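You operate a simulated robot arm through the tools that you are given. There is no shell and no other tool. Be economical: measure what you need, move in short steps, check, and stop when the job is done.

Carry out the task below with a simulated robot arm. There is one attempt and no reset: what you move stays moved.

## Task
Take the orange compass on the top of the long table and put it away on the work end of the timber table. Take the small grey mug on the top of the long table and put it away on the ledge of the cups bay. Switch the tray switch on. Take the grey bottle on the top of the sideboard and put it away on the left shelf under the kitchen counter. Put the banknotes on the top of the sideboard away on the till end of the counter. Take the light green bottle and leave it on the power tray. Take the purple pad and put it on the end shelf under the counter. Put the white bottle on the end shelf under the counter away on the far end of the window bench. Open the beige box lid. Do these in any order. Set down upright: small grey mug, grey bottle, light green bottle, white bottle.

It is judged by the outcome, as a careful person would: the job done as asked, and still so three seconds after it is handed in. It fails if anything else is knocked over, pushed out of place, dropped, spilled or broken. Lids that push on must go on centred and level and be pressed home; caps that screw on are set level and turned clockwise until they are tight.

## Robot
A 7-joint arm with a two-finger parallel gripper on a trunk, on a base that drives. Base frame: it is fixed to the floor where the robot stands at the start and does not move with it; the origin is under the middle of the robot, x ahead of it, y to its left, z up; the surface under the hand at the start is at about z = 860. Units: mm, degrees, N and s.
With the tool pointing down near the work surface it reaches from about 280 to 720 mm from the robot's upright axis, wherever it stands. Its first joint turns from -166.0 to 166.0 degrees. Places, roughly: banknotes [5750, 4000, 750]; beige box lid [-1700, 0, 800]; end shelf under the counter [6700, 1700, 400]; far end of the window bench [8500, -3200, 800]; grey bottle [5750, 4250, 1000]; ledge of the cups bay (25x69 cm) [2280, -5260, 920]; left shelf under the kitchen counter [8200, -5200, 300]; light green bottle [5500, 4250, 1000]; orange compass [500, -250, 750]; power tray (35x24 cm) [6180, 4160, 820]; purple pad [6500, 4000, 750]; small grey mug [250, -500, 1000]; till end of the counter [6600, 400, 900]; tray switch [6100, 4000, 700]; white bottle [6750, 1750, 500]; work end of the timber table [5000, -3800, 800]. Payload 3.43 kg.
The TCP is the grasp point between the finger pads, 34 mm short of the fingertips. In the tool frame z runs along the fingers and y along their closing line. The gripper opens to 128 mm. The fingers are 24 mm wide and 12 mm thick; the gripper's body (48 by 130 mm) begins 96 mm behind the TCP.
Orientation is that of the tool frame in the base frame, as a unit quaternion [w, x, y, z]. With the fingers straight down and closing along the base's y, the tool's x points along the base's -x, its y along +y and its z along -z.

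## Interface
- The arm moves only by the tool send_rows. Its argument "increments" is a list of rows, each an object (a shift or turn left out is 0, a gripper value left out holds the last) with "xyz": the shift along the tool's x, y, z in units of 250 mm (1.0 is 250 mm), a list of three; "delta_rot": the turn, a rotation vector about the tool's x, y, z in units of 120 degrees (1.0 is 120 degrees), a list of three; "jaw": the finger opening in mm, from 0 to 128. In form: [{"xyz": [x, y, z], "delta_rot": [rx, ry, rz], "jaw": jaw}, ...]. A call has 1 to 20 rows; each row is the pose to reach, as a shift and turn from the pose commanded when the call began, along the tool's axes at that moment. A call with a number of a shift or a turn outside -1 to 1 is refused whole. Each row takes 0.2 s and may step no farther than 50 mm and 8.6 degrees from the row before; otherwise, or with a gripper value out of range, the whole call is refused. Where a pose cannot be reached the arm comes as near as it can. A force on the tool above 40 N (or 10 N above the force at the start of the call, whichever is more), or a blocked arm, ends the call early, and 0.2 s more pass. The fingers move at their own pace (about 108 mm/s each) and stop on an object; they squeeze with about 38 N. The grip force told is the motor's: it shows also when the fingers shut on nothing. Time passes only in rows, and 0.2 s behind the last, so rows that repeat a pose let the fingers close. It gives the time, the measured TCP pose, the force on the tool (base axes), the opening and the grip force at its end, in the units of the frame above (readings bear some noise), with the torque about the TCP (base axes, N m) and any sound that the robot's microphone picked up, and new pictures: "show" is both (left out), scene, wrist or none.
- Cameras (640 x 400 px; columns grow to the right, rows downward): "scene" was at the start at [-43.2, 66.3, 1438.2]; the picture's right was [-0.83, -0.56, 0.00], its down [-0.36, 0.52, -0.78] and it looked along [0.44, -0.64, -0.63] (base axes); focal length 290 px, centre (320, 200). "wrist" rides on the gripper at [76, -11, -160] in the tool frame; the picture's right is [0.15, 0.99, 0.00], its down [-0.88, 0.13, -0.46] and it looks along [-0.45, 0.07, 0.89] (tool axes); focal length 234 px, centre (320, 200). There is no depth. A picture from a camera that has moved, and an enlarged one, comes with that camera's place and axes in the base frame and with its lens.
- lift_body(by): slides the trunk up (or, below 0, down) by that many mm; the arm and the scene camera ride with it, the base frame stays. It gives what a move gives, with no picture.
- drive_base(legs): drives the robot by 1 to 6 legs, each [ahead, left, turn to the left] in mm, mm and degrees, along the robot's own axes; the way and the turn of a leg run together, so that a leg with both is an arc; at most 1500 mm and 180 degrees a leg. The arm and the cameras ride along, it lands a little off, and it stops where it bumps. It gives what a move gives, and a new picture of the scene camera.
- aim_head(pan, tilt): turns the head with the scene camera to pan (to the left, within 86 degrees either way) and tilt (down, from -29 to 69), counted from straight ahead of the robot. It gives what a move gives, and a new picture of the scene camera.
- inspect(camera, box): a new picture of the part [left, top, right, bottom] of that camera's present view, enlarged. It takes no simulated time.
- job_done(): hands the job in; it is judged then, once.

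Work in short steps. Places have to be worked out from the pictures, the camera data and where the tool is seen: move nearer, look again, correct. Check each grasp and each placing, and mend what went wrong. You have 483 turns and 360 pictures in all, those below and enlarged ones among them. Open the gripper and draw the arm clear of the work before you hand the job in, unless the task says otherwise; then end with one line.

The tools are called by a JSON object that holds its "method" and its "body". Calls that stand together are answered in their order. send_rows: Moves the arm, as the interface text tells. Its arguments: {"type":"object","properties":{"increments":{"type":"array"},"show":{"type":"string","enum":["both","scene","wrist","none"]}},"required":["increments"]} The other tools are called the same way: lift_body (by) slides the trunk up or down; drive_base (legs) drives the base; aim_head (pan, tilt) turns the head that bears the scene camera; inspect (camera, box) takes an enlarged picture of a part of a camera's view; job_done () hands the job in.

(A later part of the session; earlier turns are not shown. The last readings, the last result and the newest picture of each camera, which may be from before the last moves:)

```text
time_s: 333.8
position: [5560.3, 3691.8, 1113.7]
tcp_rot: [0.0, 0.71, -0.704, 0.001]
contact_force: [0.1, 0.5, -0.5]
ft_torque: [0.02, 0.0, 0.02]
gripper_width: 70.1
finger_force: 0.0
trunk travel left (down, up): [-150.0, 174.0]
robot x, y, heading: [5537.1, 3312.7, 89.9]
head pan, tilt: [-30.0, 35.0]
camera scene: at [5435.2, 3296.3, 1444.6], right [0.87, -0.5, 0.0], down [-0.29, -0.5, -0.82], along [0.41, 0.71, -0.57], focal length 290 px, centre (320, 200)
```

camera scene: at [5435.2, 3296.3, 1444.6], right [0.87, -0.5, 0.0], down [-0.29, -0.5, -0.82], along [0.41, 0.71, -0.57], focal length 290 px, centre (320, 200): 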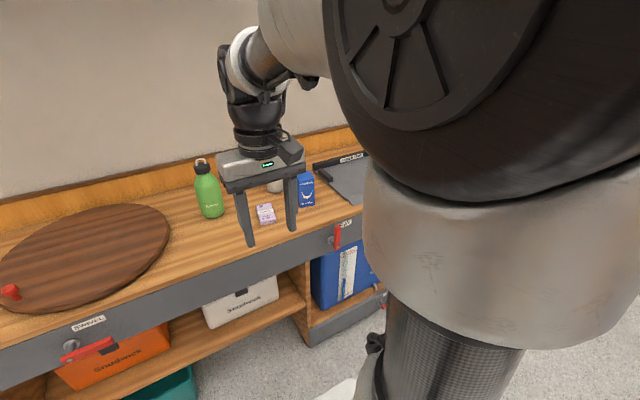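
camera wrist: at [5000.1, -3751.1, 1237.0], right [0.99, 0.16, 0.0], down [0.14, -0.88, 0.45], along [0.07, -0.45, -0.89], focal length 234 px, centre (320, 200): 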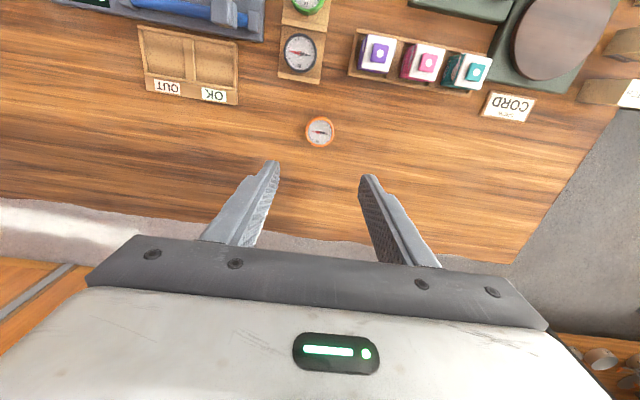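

The rocker next to the "OFF" display looks like the tray switch. I look straight again and zoom.

{"method": "aim_head", "body": {"pan": -8, "tilt": 40}}

{"method": "inspect", "body": {"camera": "scene", "box": [400, 150, 640, 300]}}

```text
time_s: 334.6
position: [5561.0, 3691.2, 1113.9]
tcp_rot: [0.0, 0.71, -0.704, 0.0]
contact_force: [-0.8, 0.6, 0.2]
ft_torque: [0.04, 0.03, -0.01]
gripper_width: 70.2
finger_force: 0.0
trunk travel left (down, up): [-150.0, 174.0]
robot x, y, heading: [5535.2, 3311.1, 90.1]
head pan, tilt: [-8.0, 40.0]
camera scene: at [5403.2, 3304.3, 1437.0], right [0.99, -0.14, 0.0], down [-0.09, -0.64, -0.77], along [0.11, 0.76, -0.64], focal length 290 px, centre (320, 200)
```

scene: 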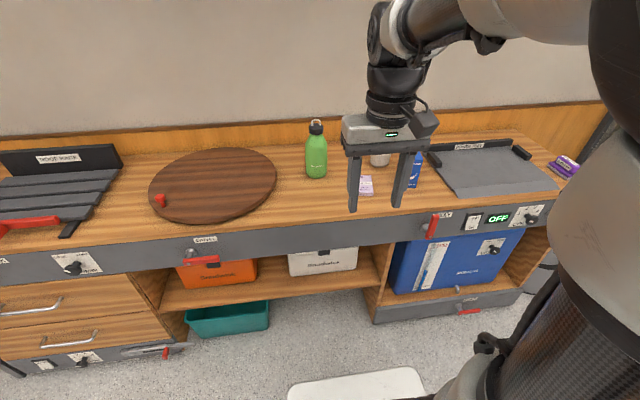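

```text
2.67 times, centred on (520, 225) of scene
camera zoom: at [5403.2, 3304.3, 1437.0], right [0.99, -0.14, 0.0], down [-0.09, -0.64, -0.77], along [0.11, 0.76, -0.64], focal length 772 px, centre (-213, 133)
```

zoom: 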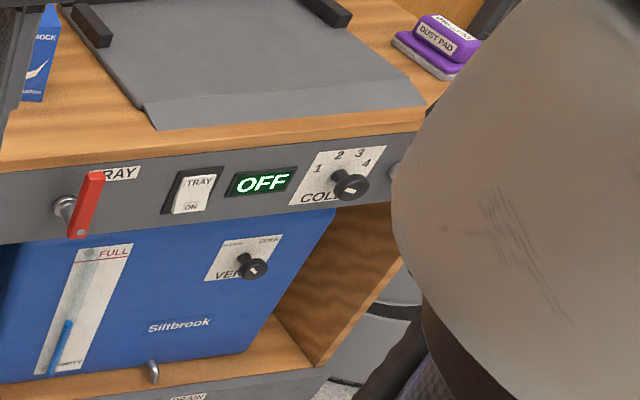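

Rocker located by two views at (6077,3990,691), its lower half marked ON. First the light green bottle: I drive up to the sideboard in front of it and look.

{"method": "drive_base", "body": {"legs": [[230, 0, 0]]}}

{"method": "aim_head", "body": {"pan": 0, "tilt": 40}}

{"method": "inspect", "body": {"camera": "wrist", "box": [0, 0, 640, 400]}}

```text
time_s: 336.4
position: [5560.2, 3919.6, 1113.4]
tcp_rot: [0.001, 0.712, -0.703, 0.0]
contact_force: [0.3, 0.0, 0.5]
ft_torque: [-0.02, 0.01, 0.03]
gripper_width: 69.8
finger_force: 0.0
trunk travel left (down, up): [-150.0, 174.0]
robot x, y, heading: [5532.4, 3534.6, 90.2]
head pan, tilt: [-8.0, 40.0]
camera scene: at [5403.2, 3531.1, 1437.0], right [0.99, -0.14, 0.0], down [-0.09, -0.64, -0.77], along [0.11, 0.76, -0.64], focal length 290 px, centre (320, 200)
```

scene: 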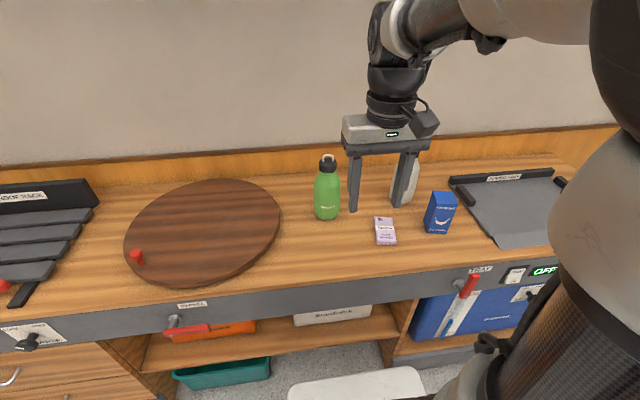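

```text
time_s: 337.1
position: [5559.1, 3919.0, 1112.8]
tcp_rot: [-0.001, 0.712, -0.702, -0.001]
contact_force: [0.0, 0.8, -0.6]
ft_torque: [-0.02, 0.03, 0.0]
gripper_width: 70.1
finger_force: 0.1
trunk travel left (down, up): [-150.0, 174.0]
robot x, y, heading: [5533.4, 3537.3, 89.8]
head pan, tilt: [0.0, 40.0]
camera scene: at [5391.4, 3532.0, 1437.0], right [1.0, 0.0, 0.0], down [0.0, -0.64, -0.77], along [0.0, 0.77, -0.64], focal length 290 px, centre (320, 200)
```

scene: 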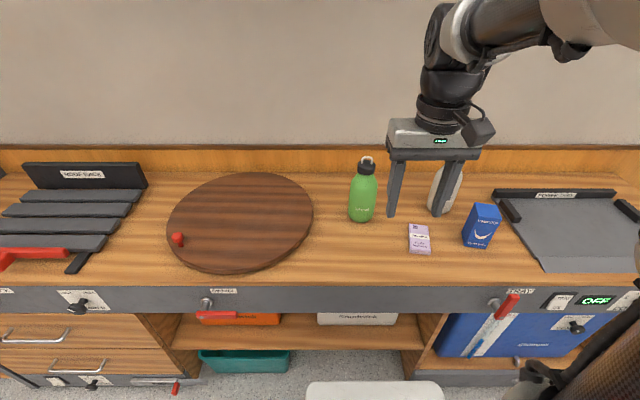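

```text
1.00 times, centred on (320, 200) of wrist (not enlarged: the box is as wide or as high as the picture)
camera zoom: at [5572.3, 3842.6, 1272.8], right [-0.99, -0.16, 0.0], down [-0.14, 0.88, 0.46], along [-0.07, 0.45, -0.89], focal length 234 px, centre (320, 200)
```

zoom: 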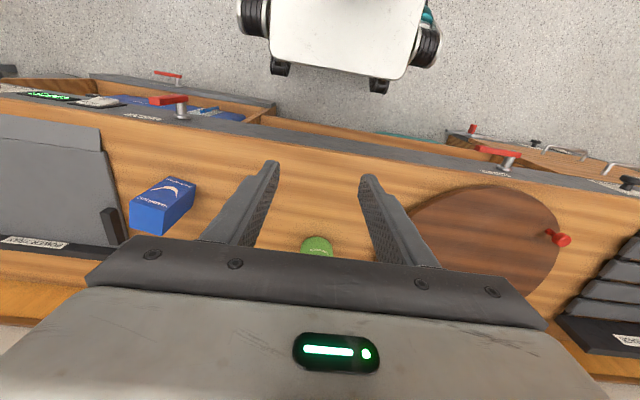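

Bottle axis ≈ (5521,4232), top z≈1000. I open to 116 and reach over most of the way, then check with the wrist camera.

{"method": "send_rows", "body": {"increments": [{"xyz": [-0.18, 0.04, 0], "jaw": 116}, {"xyz": [-0.36, 0.08, 0]}, {"xyz": [-0.54, 0.12, 0]}, {"xyz": [-0.72, 0.15, 0]}, {"xyz": [-0.9, 0.15, 0]}, {"xyz": [-0.96, 0.15, 0]}]}}

```text
time_s: 338.4
position: [5518.4, 4159.4, 1110.7]
tcp_rot: [0.001, 0.711, -0.703, 0.0]
contact_force: [0.5, -0.8, 0.1]
ft_torque: [0.03, 0.0, -0.02]
gripper_width: 116.3
finger_force: 0.0
trunk travel left (down, up): [-150.0, 174.0]
robot x, y, heading: [5533.0, 3541.4, 90.2]
head pan, tilt: [0.0, 40.0]
camera scene: at [5391.3, 3532.2, 1437.0], right [1.0, 0.0, 0.0], down [0.0, -0.64, -0.77], along [0.0, 0.77, -0.64], focal length 290 px, centre (320, 200)
camera wrist: at [5530.9, 4083.5, 1270.2], right [-0.99, -0.16, 0.0], down [-0.14, 0.88, 0.46], along [-0.07, 0.45, -0.89], focal length 234 px, centre (320, 200)
```

scene: 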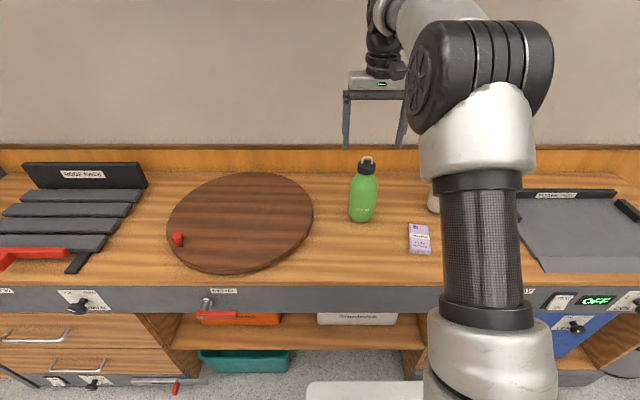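
wrist: 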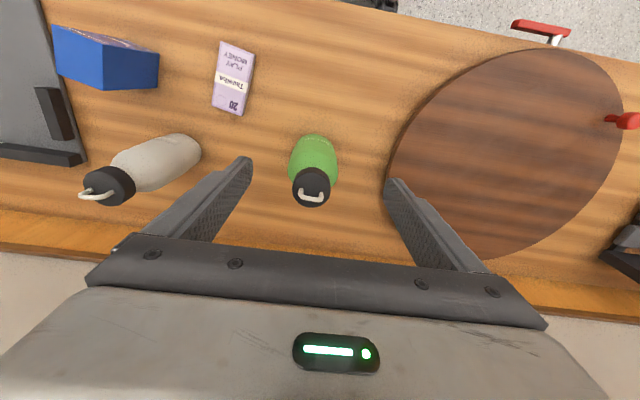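

Bottle axis ≈ (5521,4202). I align and descend to z≈946, then close.

{"method": "send_rows", "body": {"increments": [{"xyz": [-0.17, -0.01, 0]}, {"xyz": [-0.17, -0.01, 0.17]}, {"xyz": [-0.17, -0.01, 0.34]}, {"xyz": [-0.17, -0.01, 0.5]}, {"xyz": [-0.17, -0.01, 0.66]}], "show": "wrist"}}

```text
time_s: 339.6
position: [5520.6, 4202.4, 950.0]
tcp_rot: [0.0, 0.711, -0.703, -0.001]
contact_force: [0.0, 0.2, -0.5]
ft_torque: [0.03, 0.02, 0.01]
gripper_width: 116.0
finger_force: 0.2
trunk travel left (down, up): [-150.0, 174.0]
robot x, y, heading: [5533.2, 3539.6, 90.3]
head pan, tilt: [0.0, 40.0]
camera wrist: at [5533.7, 4126.1, 1108.6], right [-0.99, -0.16, 0.0], down [-0.14, 0.88, 0.46], along [-0.07, 0.45, -0.89], focal length 234 px, centre (320, 200)
```

wrist: 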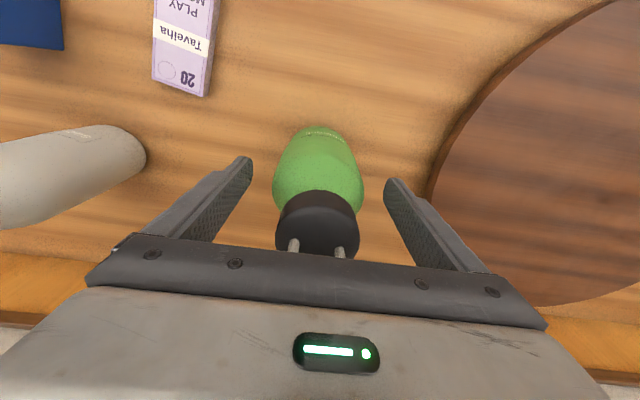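

Well centred. I close on the bottle.

{"method": "send_rows", "body": {"increments": [{"xyz": [0.01, 0, 0.02], "jaw": 80}, {"xyz": [0.01, 0, 0.02], "jaw": 60}, {"xyz": [0.01, 0, 0.02], "jaw": 50}, {"xyz": [0.01, 0, 0.02], "jaw": 50}], "show": "wrist"}}

```text
time_s: 340.6
position: [5520.1, 4198.9, 944.7]
tcp_rot: [0.0, 0.712, -0.702, 0.0]
contact_force: [0.7, -0.6, 0.2]
ft_torque: [-0.01, -0.05, 0.0]
gripper_width: 75.8
finger_force: 38.5
trunk travel left (down, up): [-150.0, 174.0]
robot x, y, heading: [5537.2, 3538.3, 90.0]
head pan, tilt: [0.0, 40.0]
camera wrist: at [5533.9, 4123.1, 1104.0], right [-0.99, -0.16, 0.0], down [-0.14, 0.88, 0.46], along [-0.07, 0.45, -0.89], focal length 234 px, centre (320, 200)
```

wrist: 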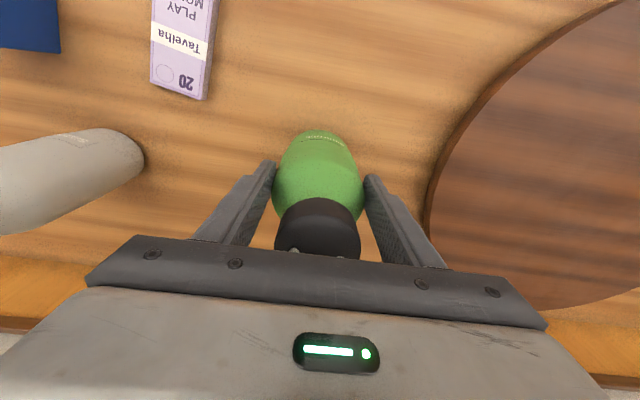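

Firm grip (75.8 mm). I lift and draw back over the front edge.

{"method": "send_rows", "body": {"increments": [{"xyz": [0, 0, -0.1]}, {"xyz": [0, 0, -0.25]}, {"xyz": [0, 0, -0.42]}, {"xyz": [0.1, 0, -0.58]}, {"xyz": [0.25, 0, -0.65]}, {"xyz": [0.43, 0, -0.65]}, {"xyz": [0.61, 0, -0.65]}, {"xyz": [0.79, 0, -0.65]}], "show": "scene"}}

```text
time_s: 342.4
position: [5522.0, 4000.3, 1106.7]
tcp_rot: [-0.001, 0.711, -0.703, 0.0]
contact_force: [0.9, 0.0, -1.5]
ft_torque: [-0.02, 0.0, -0.01]
gripper_width: 75.6
finger_force: 38.0
trunk travel left (down, up): [-150.0, 174.0]
robot x, y, heading: [5533.4, 3542.1, 90.2]
head pan, tilt: [0.0, 40.0]
camera scene: at [5391.3, 3532.1, 1437.0], right [1.0, 0.0, 0.0], down [0.0, -0.64, -0.77], along [0.0, 0.77, -0.64], focal length 290 px, centre (320, 200)
```

scene: 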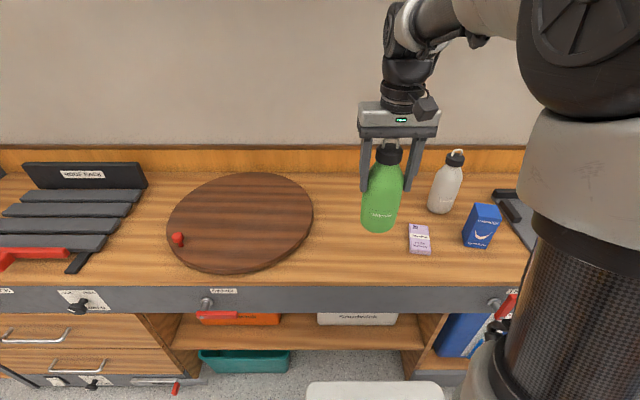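

I strafe right ~650 mm to face the power tray, bottle held above everything on the way.

{"method": "drive_base", "body": {"legs": [[0, -645, 0]]}}

{"method": "aim_head", "body": {"pan": 0, "tilt": 45}}

```text
time_s: 349.1
position: [6169.1, 4003.0, 1105.9]
tcp_rot: [0.0, 0.713, -0.701, 0.0]
contact_force: [-0.3, 0.5, -1.1]
ft_torque: [-0.01, 0.02, -0.01]
gripper_width: 75.6
finger_force: 37.6
trunk travel left (down, up): [-150.0, 174.0]
robot x, y, heading: [6183.5, 3542.8, 90.5]
head pan, tilt: [0.0, 40.0]
camera scene: at [6040.4, 3533.5, 1437.0], right [1.0, 0.01, 0.0], down [0.0, -0.64, -0.77], along [0.0, 0.77, -0.64], focal length 290 px, centre (320, 200)
```

scene: 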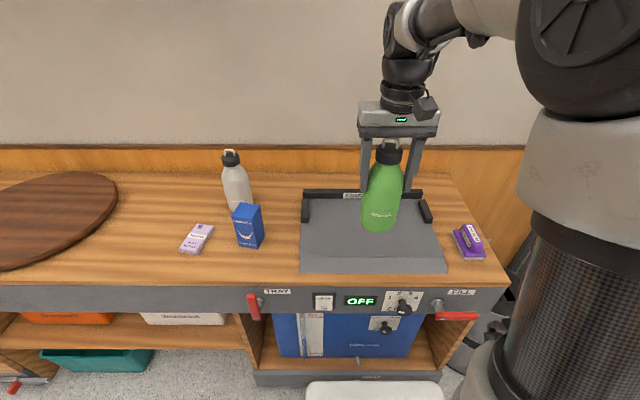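

```text
time_s: 349.8
position: [6170.3, 4003.3, 1107.4]
tcp_rot: [0.0, 0.713, -0.702, -0.001]
contact_force: [-0.1, 0.0, -2.2]
ft_torque: [-0.02, 0.02, 0.02]
gripper_width: 75.6
finger_force: 37.6
trunk travel left (down, up): [-150.0, 174.0]
robot x, y, heading: [6182.5, 3542.9, 90.4]
head pan, tilt: [0.0, 45.0]
camera scene: at [6040.4, 3529.8, 1429.8], right [1.0, 0.01, 0.0], down [0.0, -0.71, -0.71], along [0.0, 0.71, -0.71], focal length 290 px, centre (320, 200)
```

scene: 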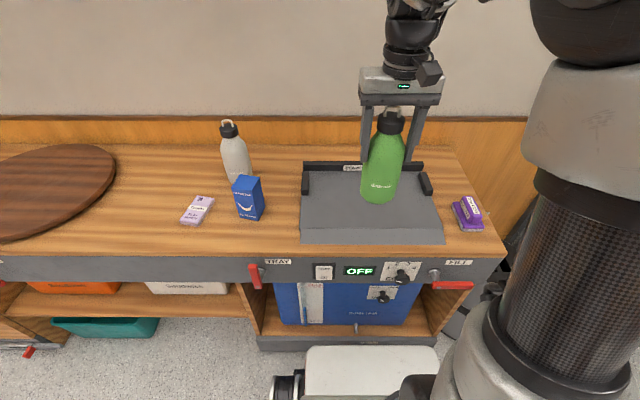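

Tray centre ≈ (6190,4160). I move the bottle over it and lower to ~20 mm above.

{"method": "send_rows", "body": {"increments": [{"xyz": [-0.16, -0.02, 0]}, {"xyz": [-0.32, -0.04, 0]}, {"xyz": [-0.48, -0.05, 0]}, {"xyz": [-0.62, -0.06, 0]}, {"xyz": [-0.62, -0.06, 0.12]}, {"xyz": [-0.62, -0.06, 0.24]}, {"xyz": [-0.62, -0.06, 0.36]}, {"xyz": [-0.62, -0.06, 0.44]}]}}

```text
time_s: 351.6
position: [6182.0, 4157.1, 998.5]
tcp_rot: [-0.001, 0.713, -0.701, 0.001]
contact_force: [0.0, 0.7, -1.2]
ft_torque: [0.03, 0.0, 0.0]
gripper_width: 75.5
finger_force: 38.0
trunk travel left (down, up): [-150.0, 174.0]
robot x, y, heading: [6183.6, 3543.9, 90.3]
head pan, tilt: [0.0, 45.0]
camera scene: at [6040.4, 3529.8, 1429.7], right [1.0, 0.01, 0.0], down [0.0, -0.71, -0.71], along [0.0, 0.71, -0.71], focal length 290 px, centre (320, 200)
camera wrist: at [6195.0, 4081.2, 1157.5], right [-0.99, -0.16, 0.0], down [-0.14, 0.88, 0.46], along [-0.07, 0.45, -0.89], focal length 234 px, centre (320, 200)
```

scene: 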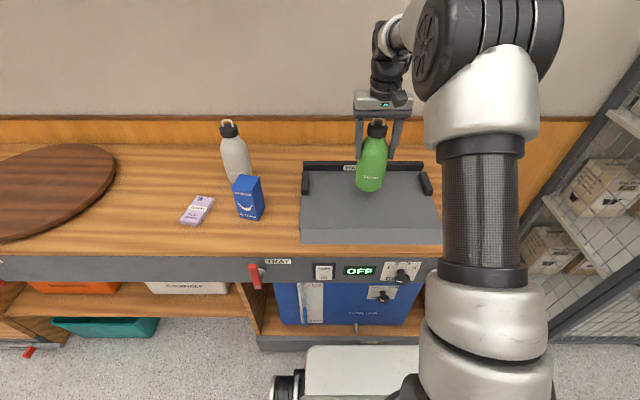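
wrist: 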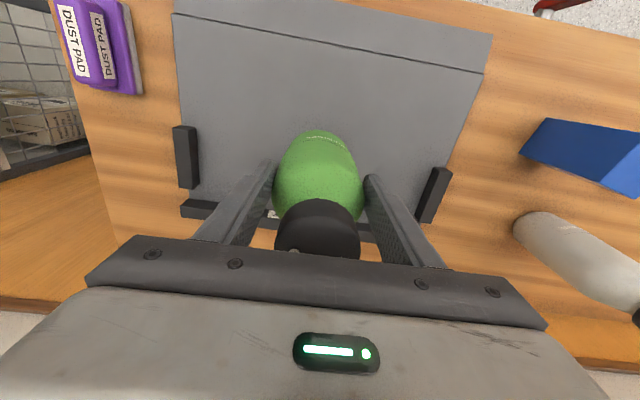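

{"method": "send_rows", "body": {"increments": [{"xyz": [0.05, 0, 0.04]}, {"xyz": [0.05, 0, 0.07]}, {"xyz": [0.05, 0, 0.1]}, {"xyz": [0.05, 0, 0.12]}, {"xyz": [0.05, 0, 0.14]}, {"xyz": [0.05, 0, 0.155]}], "show": "none"}}

```text
time_s: 353.0
position: [6182.1, 4145.9, 959.0]
tcp_rot: [0.0, 0.713, -0.701, -0.001]
contact_force: [0.5, -0.7, -1.4]
ft_torque: [-0.03, 0.0, 0.0]
gripper_width: 75.8
finger_force: 38.5
trunk travel left (down, up): [-150.0, 174.0]
robot x, y, heading: [6178.5, 3546.0, 89.9]
head pan, tilt: [0.0, 45.0]
```

{"method": "send_rows", "body": {"increments": [{"xyz": [0, 0, 0.015]}, {"xyz": [0, 0, 0.027]}, {"xyz": [0, 0, 0.039]}, {"xyz": [0, 0, 0.051]}], "show": "none"}}

```text
time_s: 354.0
position: [6183.4, 4146.9, 950.2]
tcp_rot: [-0.004, 0.713, -0.701, -0.005]
contact_force: [1.1, 1.5, 36.6]
ft_torque: [0.58, -0.02, 0.22]
gripper_width: 76.2
finger_force: 38.1
trunk travel left (down, up): [-150.0, 174.0]
robot x, y, heading: [6184.0, 3539.9, 90.1]
head pan, tilt: [0.0, 45.0]
```

Contact. I relax by 4 mm and open.

{"method": "send_rows", "body": {"increments": [{"xyz": [0, 0, -0.018]}, {"xyz": [0, 0, -0.018], "jaw": 90}, {"xyz": [0, 0, -0.018], "jaw": 100}, {"xyz": [0, 0, -0.018], "jaw": 100}, {"xyz": [0, 0, -0.15]}, {"xyz": [0, 0, -0.33]}, {"xyz": [0, 0, -0.5]}, {"xyz": [0, 0, -0.65]}]}}

```text
time_s: 355.8
position: [6184.8, 4144.1, 1108.7]
tcp_rot: [0.0, 0.712, -0.702, 0.0]
contact_force: [0.0, 0.2, -0.4]
ft_torque: [-0.04, 0.0, -0.05]
gripper_width: 100.0
finger_force: 0.2
trunk travel left (down, up): [-150.0, 174.0]
robot x, y, heading: [6184.9, 3540.5, 90.3]
head pan, tilt: [0.0, 45.0]
camera scene: at [6040.4, 3529.7, 1429.7], right [1.0, 0.01, 0.0], down [0.0, -0.71, -0.71], along [0.0, 0.71, -0.71], focal length 290 px, centre (320, 200)
camera wrist: at [6197.7, 4068.3, 1268.1], right [-0.99, -0.16, 0.0], down [-0.14, 0.88, 0.46], along [-0.07, 0.45, -0.89], focal length 234 px, centre (320, 200)
```

scene: 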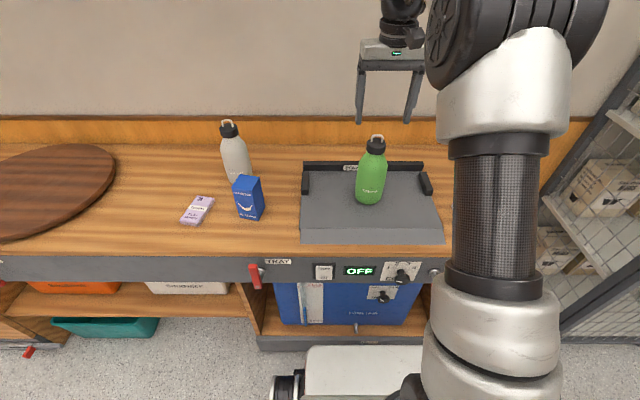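
wrist: 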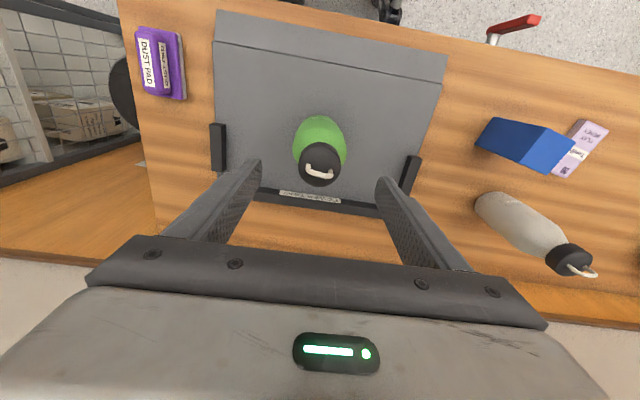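

Bottle stands on the tray. Now the switch: I retract the arm, back off and line up with x≈6077, to poke it with a horizontal closed hand.

{"method": "send_rows", "body": {"increments": [{"xyz": [0.19, 0, 0], "jaw": 100}, {"xyz": [0.38, 0, 0], "jaw": 60}, {"xyz": [0.57, 0, 0], "jaw": 0}, {"xyz": [0.74, 0, 0]}, {"xyz": [0.74, 0, 0]}], "show": "none"}}

{"method": "drive_base", "body": {"legs": [[-330, 0, 0], [0, 105, 0]]}}

{"method": "send_rows", "body": {"increments": [{"xyz": [-0.1, 0, 0], "delta_rot": [0, -0.068, 0]}, {"xyz": [-0.2, 0, 0.04], "delta_rot": [0, -0.136, 0]}, {"xyz": [-0.3, 0, 0.08], "delta_rot": [0, -0.204, 0]}, {"xyz": [-0.4, 0, 0.12], "delta_rot": [0, -0.272, 0]}, {"xyz": [-0.5, 0, 0.18], "delta_rot": [0, -0.34, 0]}, {"xyz": [-0.6, 0, 0.24], "delta_rot": [0, -0.408, 0]}, {"xyz": [-0.68, 0, 0.3], "delta_rot": [0, -0.476, 0]}, {"xyz": [-0.74, 0, 0.36], "delta_rot": [0, -0.544, 0]}, {"xyz": [-0.78, 0, 0.42], "delta_rot": [0, -0.612, 0]}, {"xyz": [-0.8, 0, 0.48], "delta_rot": [0, -0.68, 0]}, {"xyz": [-0.8, 0, 0.52], "delta_rot": [0, -0.75, 0]}]}}

```text
time_s: 357.0
position: [6186.8, 3961.0, 1107.1]
tcp_rot: [-0.001, 0.713, -0.701, -0.001]
contact_force: [0.1, -0.1, 0.6]
ft_torque: [0.04, -0.01, 0.03]
gripper_width: 0.0
finger_force: 32.7
trunk travel left (down, up): [-150.0, 174.0]
robot x, y, heading: [6185.9, 3541.4, 90.4]
head pan, tilt: [0.0, 45.0]
```

```text
time_s: 360.4
position: [6084.3, 3636.5, 1105.7]
tcp_rot: [0.0, 0.712, -0.702, 0.0]
contact_force: [-0.1, 0.2, 0.7]
ft_torque: [-0.01, 0.01, 0.0]
gripper_width: 0.0
finger_force: 32.7
trunk travel left (down, up): [-150.0, 174.0]
robot x, y, heading: [6082.0, 3218.0, 90.5]
head pan, tilt: [0.0, 45.0]
camera scene: at [5937.4, 3204.6, 1429.7], right [1.0, 0.0, 0.0], down [0.0, -0.71, -0.71], along [0.0, 0.71, -0.71], focal length 290 px, centre (320, 200)
```

scene: 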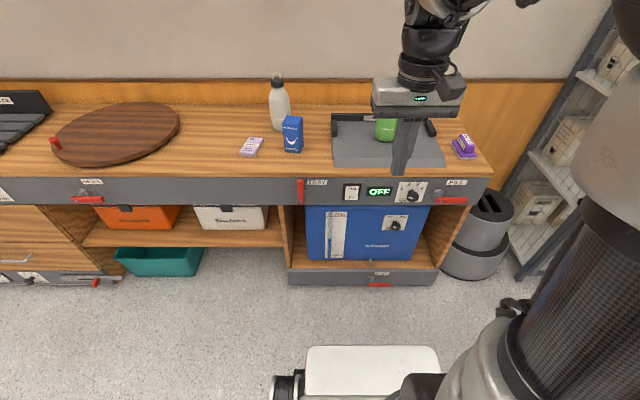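

```text
time_s: 362.8
position: [6081.7, 3837.2, 976.8]
tcp_rot: [0.497, -0.503, 0.496, 0.504]
contact_force: [0.5, -0.4, 1.4]
ft_torque: [-0.05, 0.01, 0.02]
gripper_width: 0.0
finger_force: 33.2
trunk travel left (down, up): [-150.0, 174.0]
robot x, y, heading: [6080.9, 3216.1, 90.2]
head pan, tilt: [0.0, 45.0]
camera scene: at [5937.4, 3204.4, 1429.8], right [1.0, 0.0, 0.0], down [0.0, -0.71, -0.71], along [0.0, 0.71, -0.71], focal length 290 px, centre (320, 200)
camera wrist: at [6095.3, 3677.5, 900.4], right [-0.99, -0.01, -0.15], down [-0.12, -0.46, 0.88], along [-0.08, 0.89, 0.45], focal length 234 px, centre (320, 200)
```

scene: 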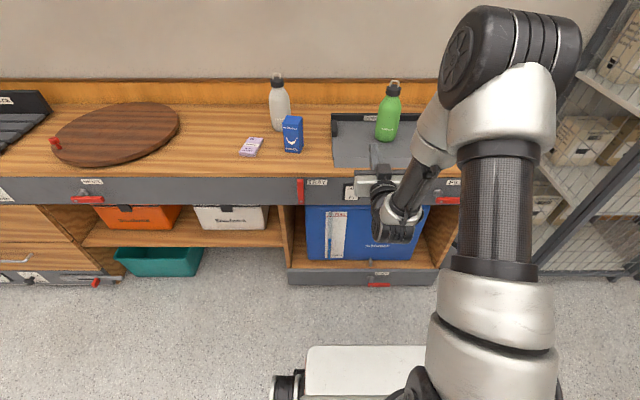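
wrist: 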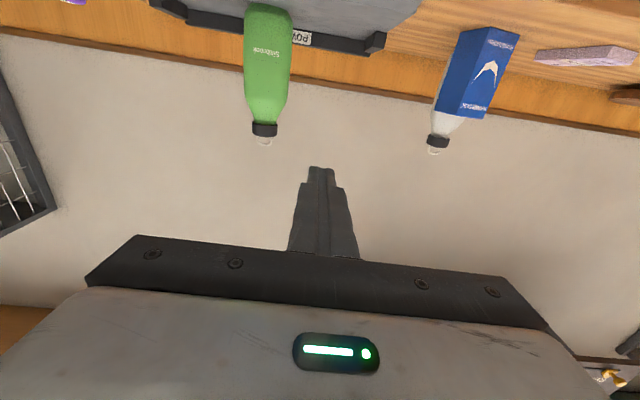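

The hand is horizontal now. Re-solving from four views, the switch is at (6047,3960,716). I lower to that height in front of it.

{"method": "send_rows", "body": {"increments": [{"xyz": [0.16, 0.03, 0]}, {"xyz": [0.32, 0.06, 0]}, {"xyz": [0.48, 0.09, 0]}, {"xyz": [0.64, 0.12, 0]}, {"xyz": [0.8, 0.14, 0]}, {"xyz": [0.95, 0.14, 0]}]}}

```text
time_s: 364.2
position: [6050.0, 3836.4, 738.3]
tcp_rot: [0.497, -0.503, 0.496, 0.504]
contact_force: [0.2, -0.3, 0.6]
ft_torque: [-0.04, 0.01, 0.04]
gripper_width: 0.0
finger_force: 33.1
trunk travel left (down, up): [-150.0, 174.0]
robot x, y, heading: [6074.2, 3214.5, 90.0]
head pan, tilt: [0.0, 45.0]
camera scene: at [5937.4, 3204.5, 1429.8], right [1.0, 0.0, 0.0], down [0.0, -0.71, -0.71], along [0.0, 0.71, -0.71], focal length 290 px, centre (320, 200)
camera wrist: at [6064.5, 3675.9, 663.0], right [-0.99, -0.01, -0.15], down [-0.12, -0.46, 0.88], along [-0.08, 0.89, 0.45], focal length 234 px, centre (320, 200)
```

scene: 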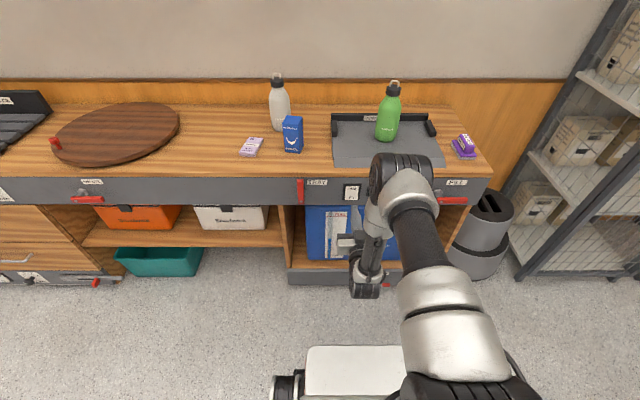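
wrist: 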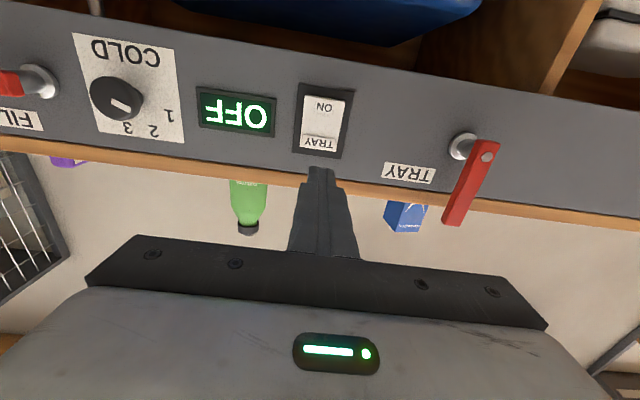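

Seen in the wrist view, the ON half is centred at about z 690, x 6050. I lower 48 mm and creep forward to press.

{"method": "send_rows", "body": {"increments": [{"xyz": [0.1, 0, 0]}, {"xyz": [0.192, 0, 0.1]}, {"xyz": [0.192, 0, 0.2]}, {"xyz": [0.192, 0, 0.26]}, {"xyz": [0.192, 0, 0.29]}, {"xyz": [0.192, 0, 0.31]}, {"xyz": [0.192, 0, 0.33]}, {"xyz": [0.192, 0, 0.345]}]}}

```text
time_s: 366.0
position: [6044.7, 3922.5, 691.9]
tcp_rot: [0.497, -0.503, 0.496, 0.503]
contact_force: [-0.6, -0.4, 0.0]
ft_torque: [0.02, 0.03, 0.01]
gripper_width: 0.1
finger_force: 33.1
trunk travel left (down, up): [-150.0, 174.0]
robot x, y, heading: [6078.5, 3215.6, 90.0]
head pan, tilt: [0.0, 45.0]
camera scene: at [5937.4, 3204.6, 1429.7], right [1.0, 0.0, 0.0], down [0.0, -0.71, -0.71], along [0.0, 0.71, -0.71], focal length 290 px, centre (320, 200)
camera wrist: at [6059.8, 3762.4, 616.1], right [-0.99, -0.01, -0.15], down [-0.12, -0.46, 0.88], along [-0.08, 0.89, 0.45], focal length 234 px, centre (320, 200)
```

scene: 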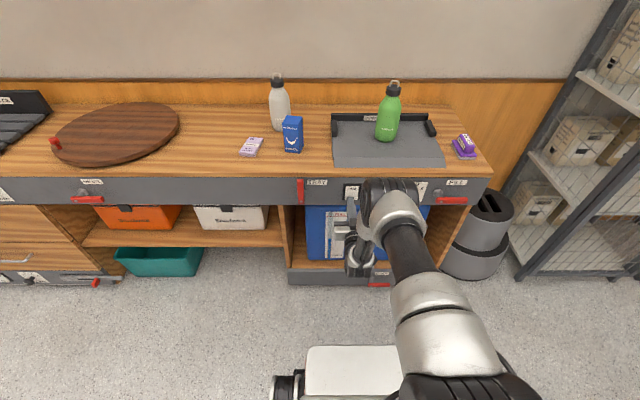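
wrist: 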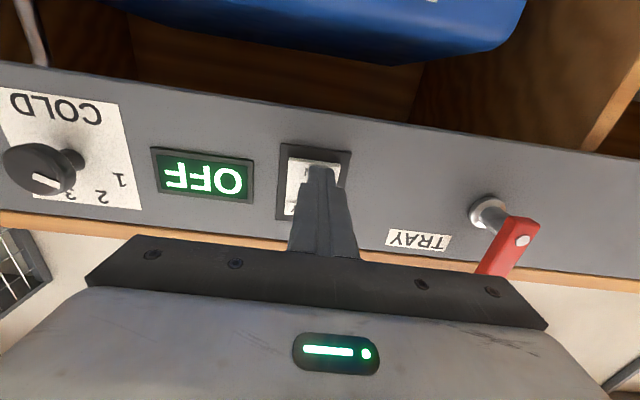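

The tip is in front of the ON half, no contact yet. I continue forward slowly.

{"method": "send_rows", "body": {"increments": [{"xyz": [0, -0.012, 0.015]}, {"xyz": [0, -0.012, 0.03]}, {"xyz": [0, -0.012, 0.045]}, {"xyz": [0, -0.012, 0.06]}, {"xyz": [0, -0.012, 0.075]}, {"xyz": [0, -0.012, 0.09]}], "show": "wrist"}}

```text
time_s: 366.9
position: [6049.0, 3929.2, 688.2]
tcp_rot: [-0.497, 0.504, -0.497, -0.502]
contact_force: [-0.5, -7.1, 2.5]
ft_torque: [0.16, -0.03, -0.01]
gripper_width: 0.1
finger_force: 32.4
trunk travel left (down, up): [-150.0, 174.0]
robot x, y, heading: [6080.0, 3217.3, 90.2]
head pan, tilt: [0.0, 45.0]
stopped in row 4: the force on the tool passed its limit at 47 N (the readings are from after the stop); the commanded pose is now the measured one
camera wrist: at [6063.0, 3768.6, 612.9], right [-0.99, -0.02, -0.15], down [-0.12, -0.45, 0.88], along [-0.08, 0.89, 0.45], focal length 234 px, centre (320, 200)
```

wrist: 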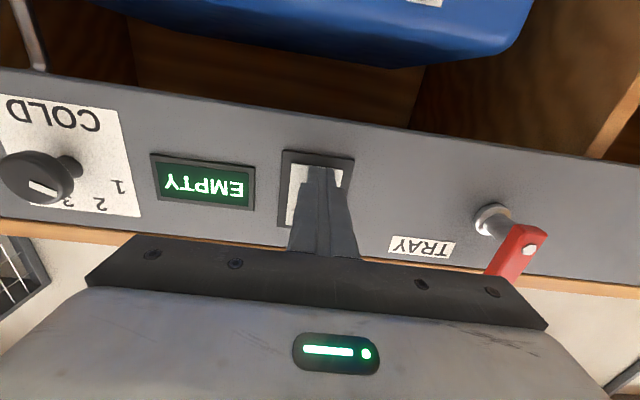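

The display changed from OFF to EMPTY, so the switch is on. I back the hand off and look at the display again.

{"method": "send_rows", "body": {"increments": [{"xyz": [0, 0, -0.12]}, {"xyz": [0, 0, -0.28]}, {"xyz": [0, 0, -0.4]}, {"xyz": [-0.15, 0, -0.42]}, {"xyz": [-0.3, 0, -0.42]}], "show": "both"}}

```text
time_s: 368.1
position: [6049.6, 3822.6, 762.6]
tcp_rot: [-0.496, 0.505, -0.496, -0.503]
contact_force: [-0.5, 0.4, 0.5]
ft_torque: [0.05, 0.02, 0.0]
gripper_width: 0.1
finger_force: 33.2
trunk travel left (down, up): [-150.0, 174.0]
robot x, y, heading: [6076.8, 3213.4, 90.1]
head pan, tilt: [0.0, 45.0]
camera scene: at [5937.4, 3204.1, 1429.7], right [1.0, 0.0, 0.0], down [0.0, -0.71, -0.71], along [0.0, 0.71, -0.71], focal length 290 px, centre (320, 200)
camera wrist: at [6064.2, 3662.4, 687.9], right [-0.99, -0.02, -0.15], down [-0.12, -0.46, 0.88], along [-0.08, 0.89, 0.45], focal length 234 px, centre (320, 200)
```

scene: 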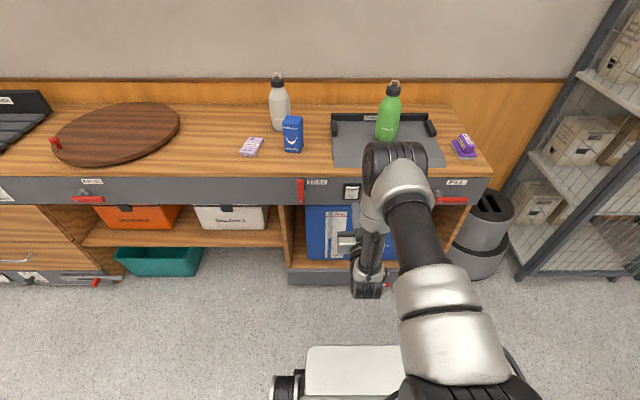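
wrist: 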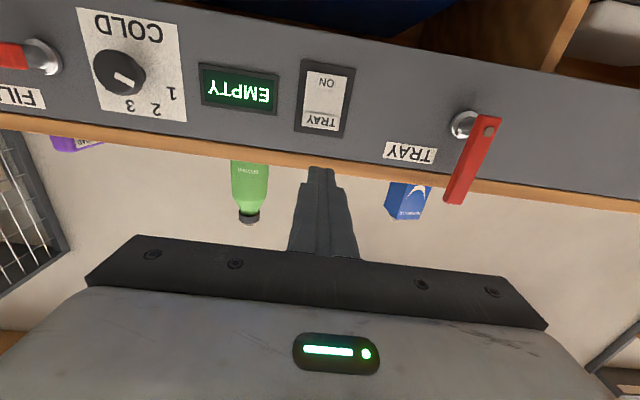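

Switch is on. Before picking the pad I want to see the end shelf; I bring the hand back to pointing down and compact for driving.

{"method": "send_rows", "body": {"increments": [{"xyz": [-0.19, 0, -0.03]}, {"xyz": [-0.38, 0, -0.06]}, {"xyz": [-0.57, 0, -0.09]}, {"xyz": [-0.75, 0, -0.1]}, {"xyz": [-0.9, 0, -0.1], "delta_rot": [0, 0.068, 0]}, {"xyz": [-0.95, 0, -0.14], "delta_rot": [0, 0.136, 0]}, {"xyz": [-1.0, 0, -0.2], "delta_rot": [0, 0.204, 0]}, {"xyz": [-1.0, 0, -0.26], "delta_rot": [0, 0.272, 0]}, {"xyz": [-1.0, 0, -0.32], "delta_rot": [0, 0.34, 0]}, {"xyz": [-1.0, 0, -0.38], "delta_rot": [0, 0.408, 0]}, {"xyz": [-1.0, 0, -0.46], "delta_rot": [0, 0.476, 0]}, {"xyz": [-1.0, 0, -0.54], "delta_rot": [0, 0.544, 0]}, {"xyz": [-1.0, 0, -0.62], "delta_rot": [0, 0.612, 0]}, {"xyz": [-1.0, 0, -0.7], "delta_rot": [0, 0.68, 0]}, {"xyz": [-1.0, 0, -0.78], "delta_rot": [0, 0.75, 0]}], "show": "none"}}

{"method": "drive_base", "body": {"legs": [[-200, 0, 0], [0, 0, -90], [1500, 0, 0]]}}

{"method": "aim_head", "body": {"pan": 0, "tilt": 20}}

```text
time_s: 371.2
position: [6050.8, 3628.7, 1015.0]
tcp_rot: [0.0, 0.712, -0.702, 0.002]
contact_force: [0.4, 0.2, 0.0]
ft_torque: [0.01, -0.01, -0.02]
gripper_width: 0.0
finger_force: 32.9
trunk travel left (down, up): [-150.0, 174.0]
robot x, y, heading: [6079.3, 3216.0, 90.2]
head pan, tilt: [0.0, 45.0]
```

```text
time_s: 383.8
position: [7986.6, 2992.2, 1015.5]
tcp_rot: [-0.001, 0.013, 1.0, -0.001]
contact_force: [-0.1, -0.8, 0.6]
ft_torque: [-0.01, 0.01, 0.02]
gripper_width: 0.0
finger_force: 33.1
trunk travel left (down, up): [-150.0, 174.0]
robot x, y, heading: [7574.6, 2977.7, -2.1]
head pan, tilt: [0.0, 45.0]
camera scene: at [7568.3, 3117.6, 1429.7], right [-0.04, -1.0, 0.0], down [-0.71, 0.03, -0.71], along [0.71, -0.03, -0.71], focal length 290 px, centre (320, 200)
```

scene: 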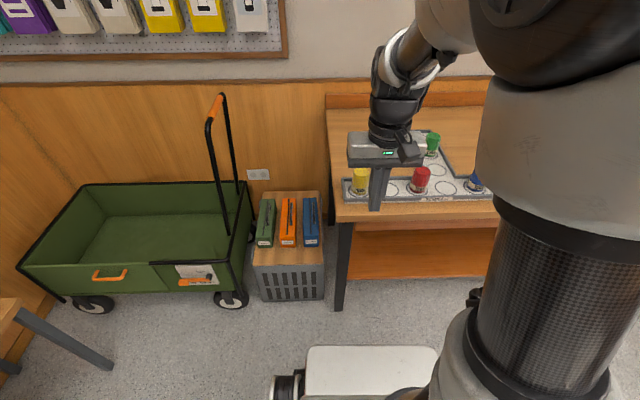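

```text
time_s: 384.7
position: [7986.3, 2991.6, 1014.5]
tcp_rot: [-0.001, 0.012, 1.0, -0.001]
contact_force: [0.1, 0.2, -0.6]
ft_torque: [0.01, -0.02, 0.04]
gripper_width: 0.0
finger_force: 33.1
trunk travel left (down, up): [-150.0, 174.0]
robot x, y, heading: [7573.0, 2979.6, -2.2]
head pan, tilt: [0.0, 20.0]
camera scene: at [7580.1, 3117.2, 1468.3], right [-0.04, -1.0, 0.0], down [-0.34, 0.01, -0.94], along [0.94, -0.03, -0.34], focal length 290 px, centre (320, 200)
```

scene: 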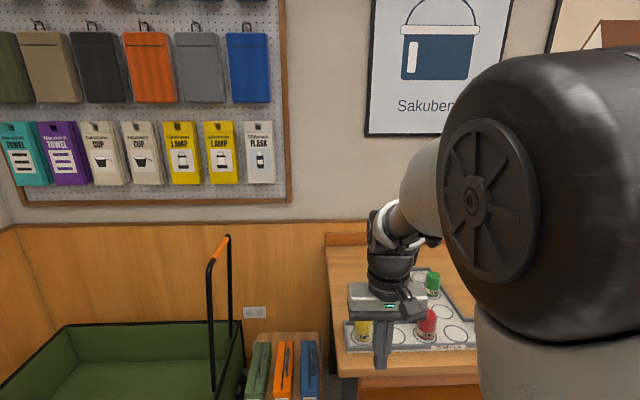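

I back off and turn right to face the staff side of the counter.

{"method": "drive_base", "body": {"legs": [[-150, 0, 0], [0, 0, -120]]}}

{"method": "aim_head", "body": {"pan": 25, "tilt": 30}}

```text
time_s: 391.3
position: [7213.4, 2629.7, 1015.3]
tcp_rot: [-0.001, 0.881, 0.472, 0.0]
contact_force: [-0.7, -0.4, 0.8]
ft_torque: [-0.03, 0.02, 0.0]
gripper_width: 0.0
finger_force: 33.5
trunk travel left (down, up): [-150.0, 174.0]
robot x, y, heading: [7429.1, 2980.4, -124.1]
head pan, tilt: [0.0, 20.0]
camera scene: at [7535.8, 2901.5, 1468.4], right [-0.83, 0.56, 0.0], down [0.19, 0.28, -0.94], along [-0.53, -0.78, -0.34], focal length 290 px, centre (320, 200)
```

scene: 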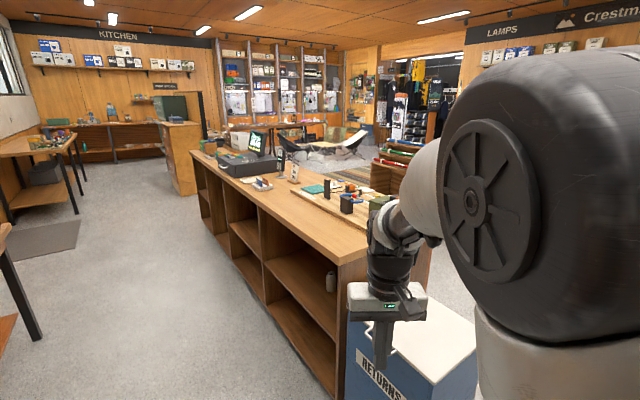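

```text
time_s: 392.2
position: [7213.8, 2629.9, 1014.8]
tcp_rot: [-0.002, 0.881, 0.473, 0.001]
contact_force: [-0.3, -0.6, 0.0]
ft_torque: [0.0, 0.02, -0.01]
gripper_width: 0.0
finger_force: 32.8
trunk travel left (down, up): [-150.0, 174.0]
robot x, y, heading: [7420.3, 2986.4, -124.3]
head pan, tilt: [25.0, 30.0]
camera scene: at [7573.6, 2889.2, 1452.4], right [-0.99, 0.16, 0.0], down [0.08, 0.49, -0.87], along [-0.14, -0.85, -0.5], focal length 290 px, centre (320, 200)
```

scene: 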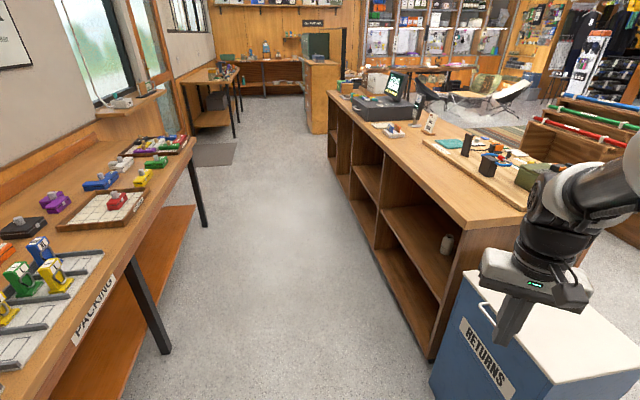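

The counter's staff side has open shelves; the white bottle is in the north-end bay. I zoom in on it.

{"method": "inspect", "body": {"camera": "scene", "box": [330, 170, 490, 370]}}

{"method": "inspect", "body": {"camera": "scene", "box": [130, 20, 370, 170]}}

```text
2.00 times, centred on (410, 270) of scene
camera zoom: at [7573.6, 2889.2, 1452.4], right [-0.99, 0.16, 0.0], down [0.08, 0.49, -0.87], along [-0.14, -0.85, -0.5], focal length 579 px, centre (140, 60)
```

zoom: 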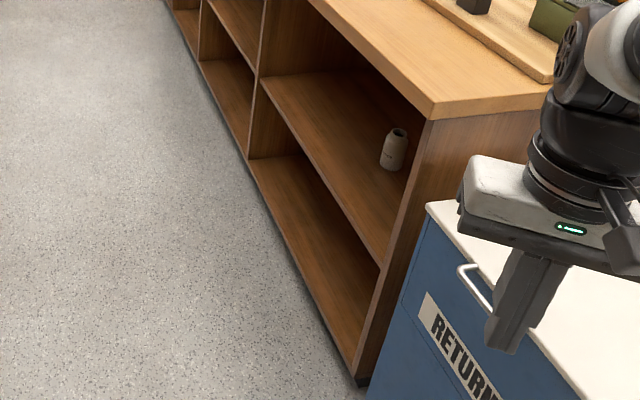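

```text
2.67 times, centred on (250, 95) of scene
camera zoom: at [7573.6, 2889.2, 1452.4], right [-0.99, 0.16, 0.0], down [0.08, 0.49, -0.87], along [-0.14, -0.85, -0.5], focal length 772 px, centre (507, 480)
```

zoom: 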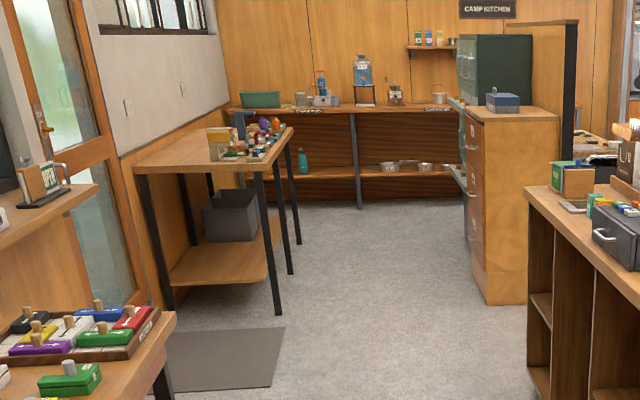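

The bottle stands on the end shelf (z≈400) near (6690,1780), about 200 mm inside. I'll face it (heading 180) from x≈7550 first.

{"method": "drive_base", "body": {"legs": [[0, 0, -56], [-150, 0, 0], [0, 1180, 0]]}}

{"method": "aim_head", "body": {"pan": 0, "tilt": 45}}

```text
time_s: 407.3
position: [7162.6, 1781.8, 1014.9]
tcp_rot: [0.0, 1.0, 0.004, 0.001]
contact_force: [-0.1, 0.2, -0.1]
ft_torque: [0.01, 0.04, 0.0]
gripper_width: 0.0
finger_force: 32.9
trunk travel left (down, up): [-150.0, 174.0]
robot x, y, heading: [7574.3, 1805.8, 179.7]
head pan, tilt: [25.0, 30.0]
camera scene: at [7581.8, 1626.1, 1452.4], right [-0.42, 0.91, 0.0], down [0.45, 0.21, -0.87], along [-0.79, -0.36, -0.5], focal length 290 px, centre (320, 200)
```

scene: 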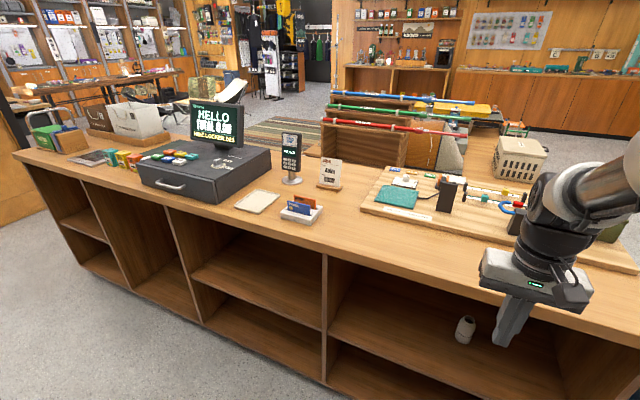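

```text
time_s: 408.2
position: [7162.8, 1782.5, 1015.8]
tcp_rot: [0.0, 1.0, 0.004, 0.001]
contact_force: [0.4, 0.9, -0.5]
ft_torque: [0.03, -0.02, -0.05]
gripper_width: 0.0
finger_force: 32.9
trunk travel left (down, up): [-150.0, 174.0]
robot x, y, heading: [7575.0, 1809.8, 179.9]
head pan, tilt: [0.0, 45.0]
camera scene: at [7582.6, 1664.3, 1429.8], right [0.0, 1.0, 0.0], down [0.71, 0.0, -0.71], along [-0.71, 0.0, -0.71], focal length 290 px, centre (320, 200)
```

scene: 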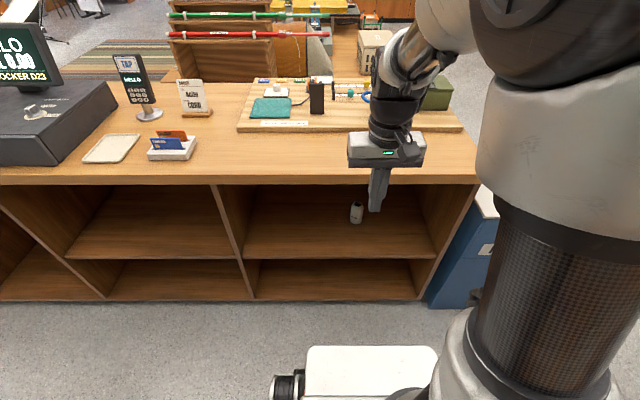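

The bottle is at ≈(6698,1836) on the shelf. I lower the trunk 150 mm and pitch the hand to 30° below horizontal while reaching to z≈640 in front of the bay.

{"method": "lift_body", "body": {"by": -150}}

{"method": "send_rows", "body": {"increments": [{"xyz": [-0.09, -0.027, 0.11], "delta_rot": [0, -0.063, 0], "jaw": 100}, {"xyz": [-0.18, -0.054, 0.22], "delta_rot": [0, -0.125, 0]}, {"xyz": [-0.28, -0.08, 0.33], "delta_rot": [0, -0.188, 0]}, {"xyz": [-0.38, -0.108, 0.44], "delta_rot": [0, -0.25, 0]}, {"xyz": [-0.47, -0.135, 0.55], "delta_rot": [0, -0.313, 0]}, {"xyz": [-0.57, -0.162, 0.66], "delta_rot": [0, -0.375, 0]}, {"xyz": [-0.66, -0.19, 0.78], "delta_rot": [0, -0.438, 0]}, {"xyz": [-0.75, -0.216, 0.9], "delta_rot": [0, -0.5, 0]}]}}

```text
time_s: 409.9
position: [7163.2, 1782.6, 864.1]
tcp_rot: [0.0, 1.0, 0.003, 0.001]
contact_force: [0.5, 1.0, 0.5]
ft_torque: [0.01, 0.02, 0.02]
gripper_width: 0.1
finger_force: 33.1
trunk travel left (down, up): [0.0, 324.0]
robot x, y, heading: [7574.9, 1807.2, 179.8]
head pan, tilt: [0.0, 45.0]
```

```text
time_s: 411.7
position: [6974.8, 1834.3, 641.3]
tcp_rot: [0.002, 0.866, 0.003, -0.5]
contact_force: [1.2, 0.3, -0.2]
ft_torque: [-0.03, -0.04, 0.0]
gripper_width: 100.0
finger_force: 0.0
trunk travel left (down, up): [0.0, 324.0]
robot x, y, heading: [7577.6, 1807.6, 179.9]
head pan, tilt: [0.0, 45.0]
camera scene: at [7583.0, 1664.2, 1279.8], right [0.0, 1.0, 0.0], down [0.71, 0.0, -0.71], along [-0.71, 0.0, -0.71], focal length 290 px, centre (320, 200)
camera wrist: at [7151.8, 1847.0, 654.1], right [0.08, -0.99, -0.13], down [-0.04, -0.13, 0.99], along [-1.0, -0.08, -0.06], focal length 234 px, centre (320, 200)
```

scene: 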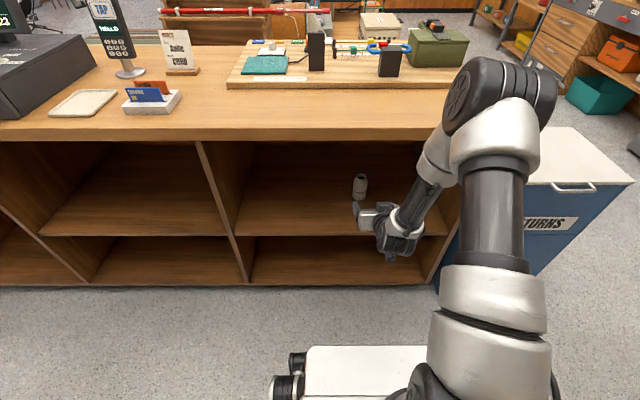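
wrist: 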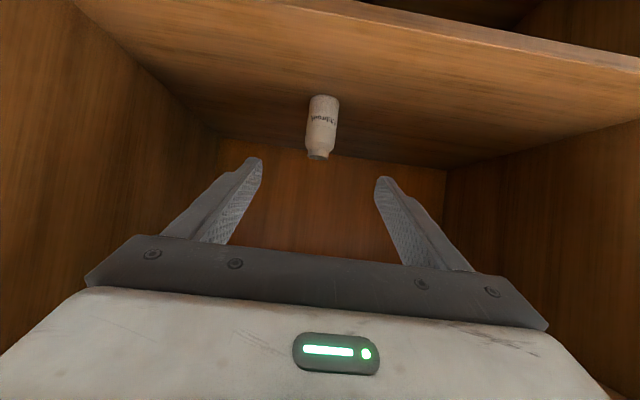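

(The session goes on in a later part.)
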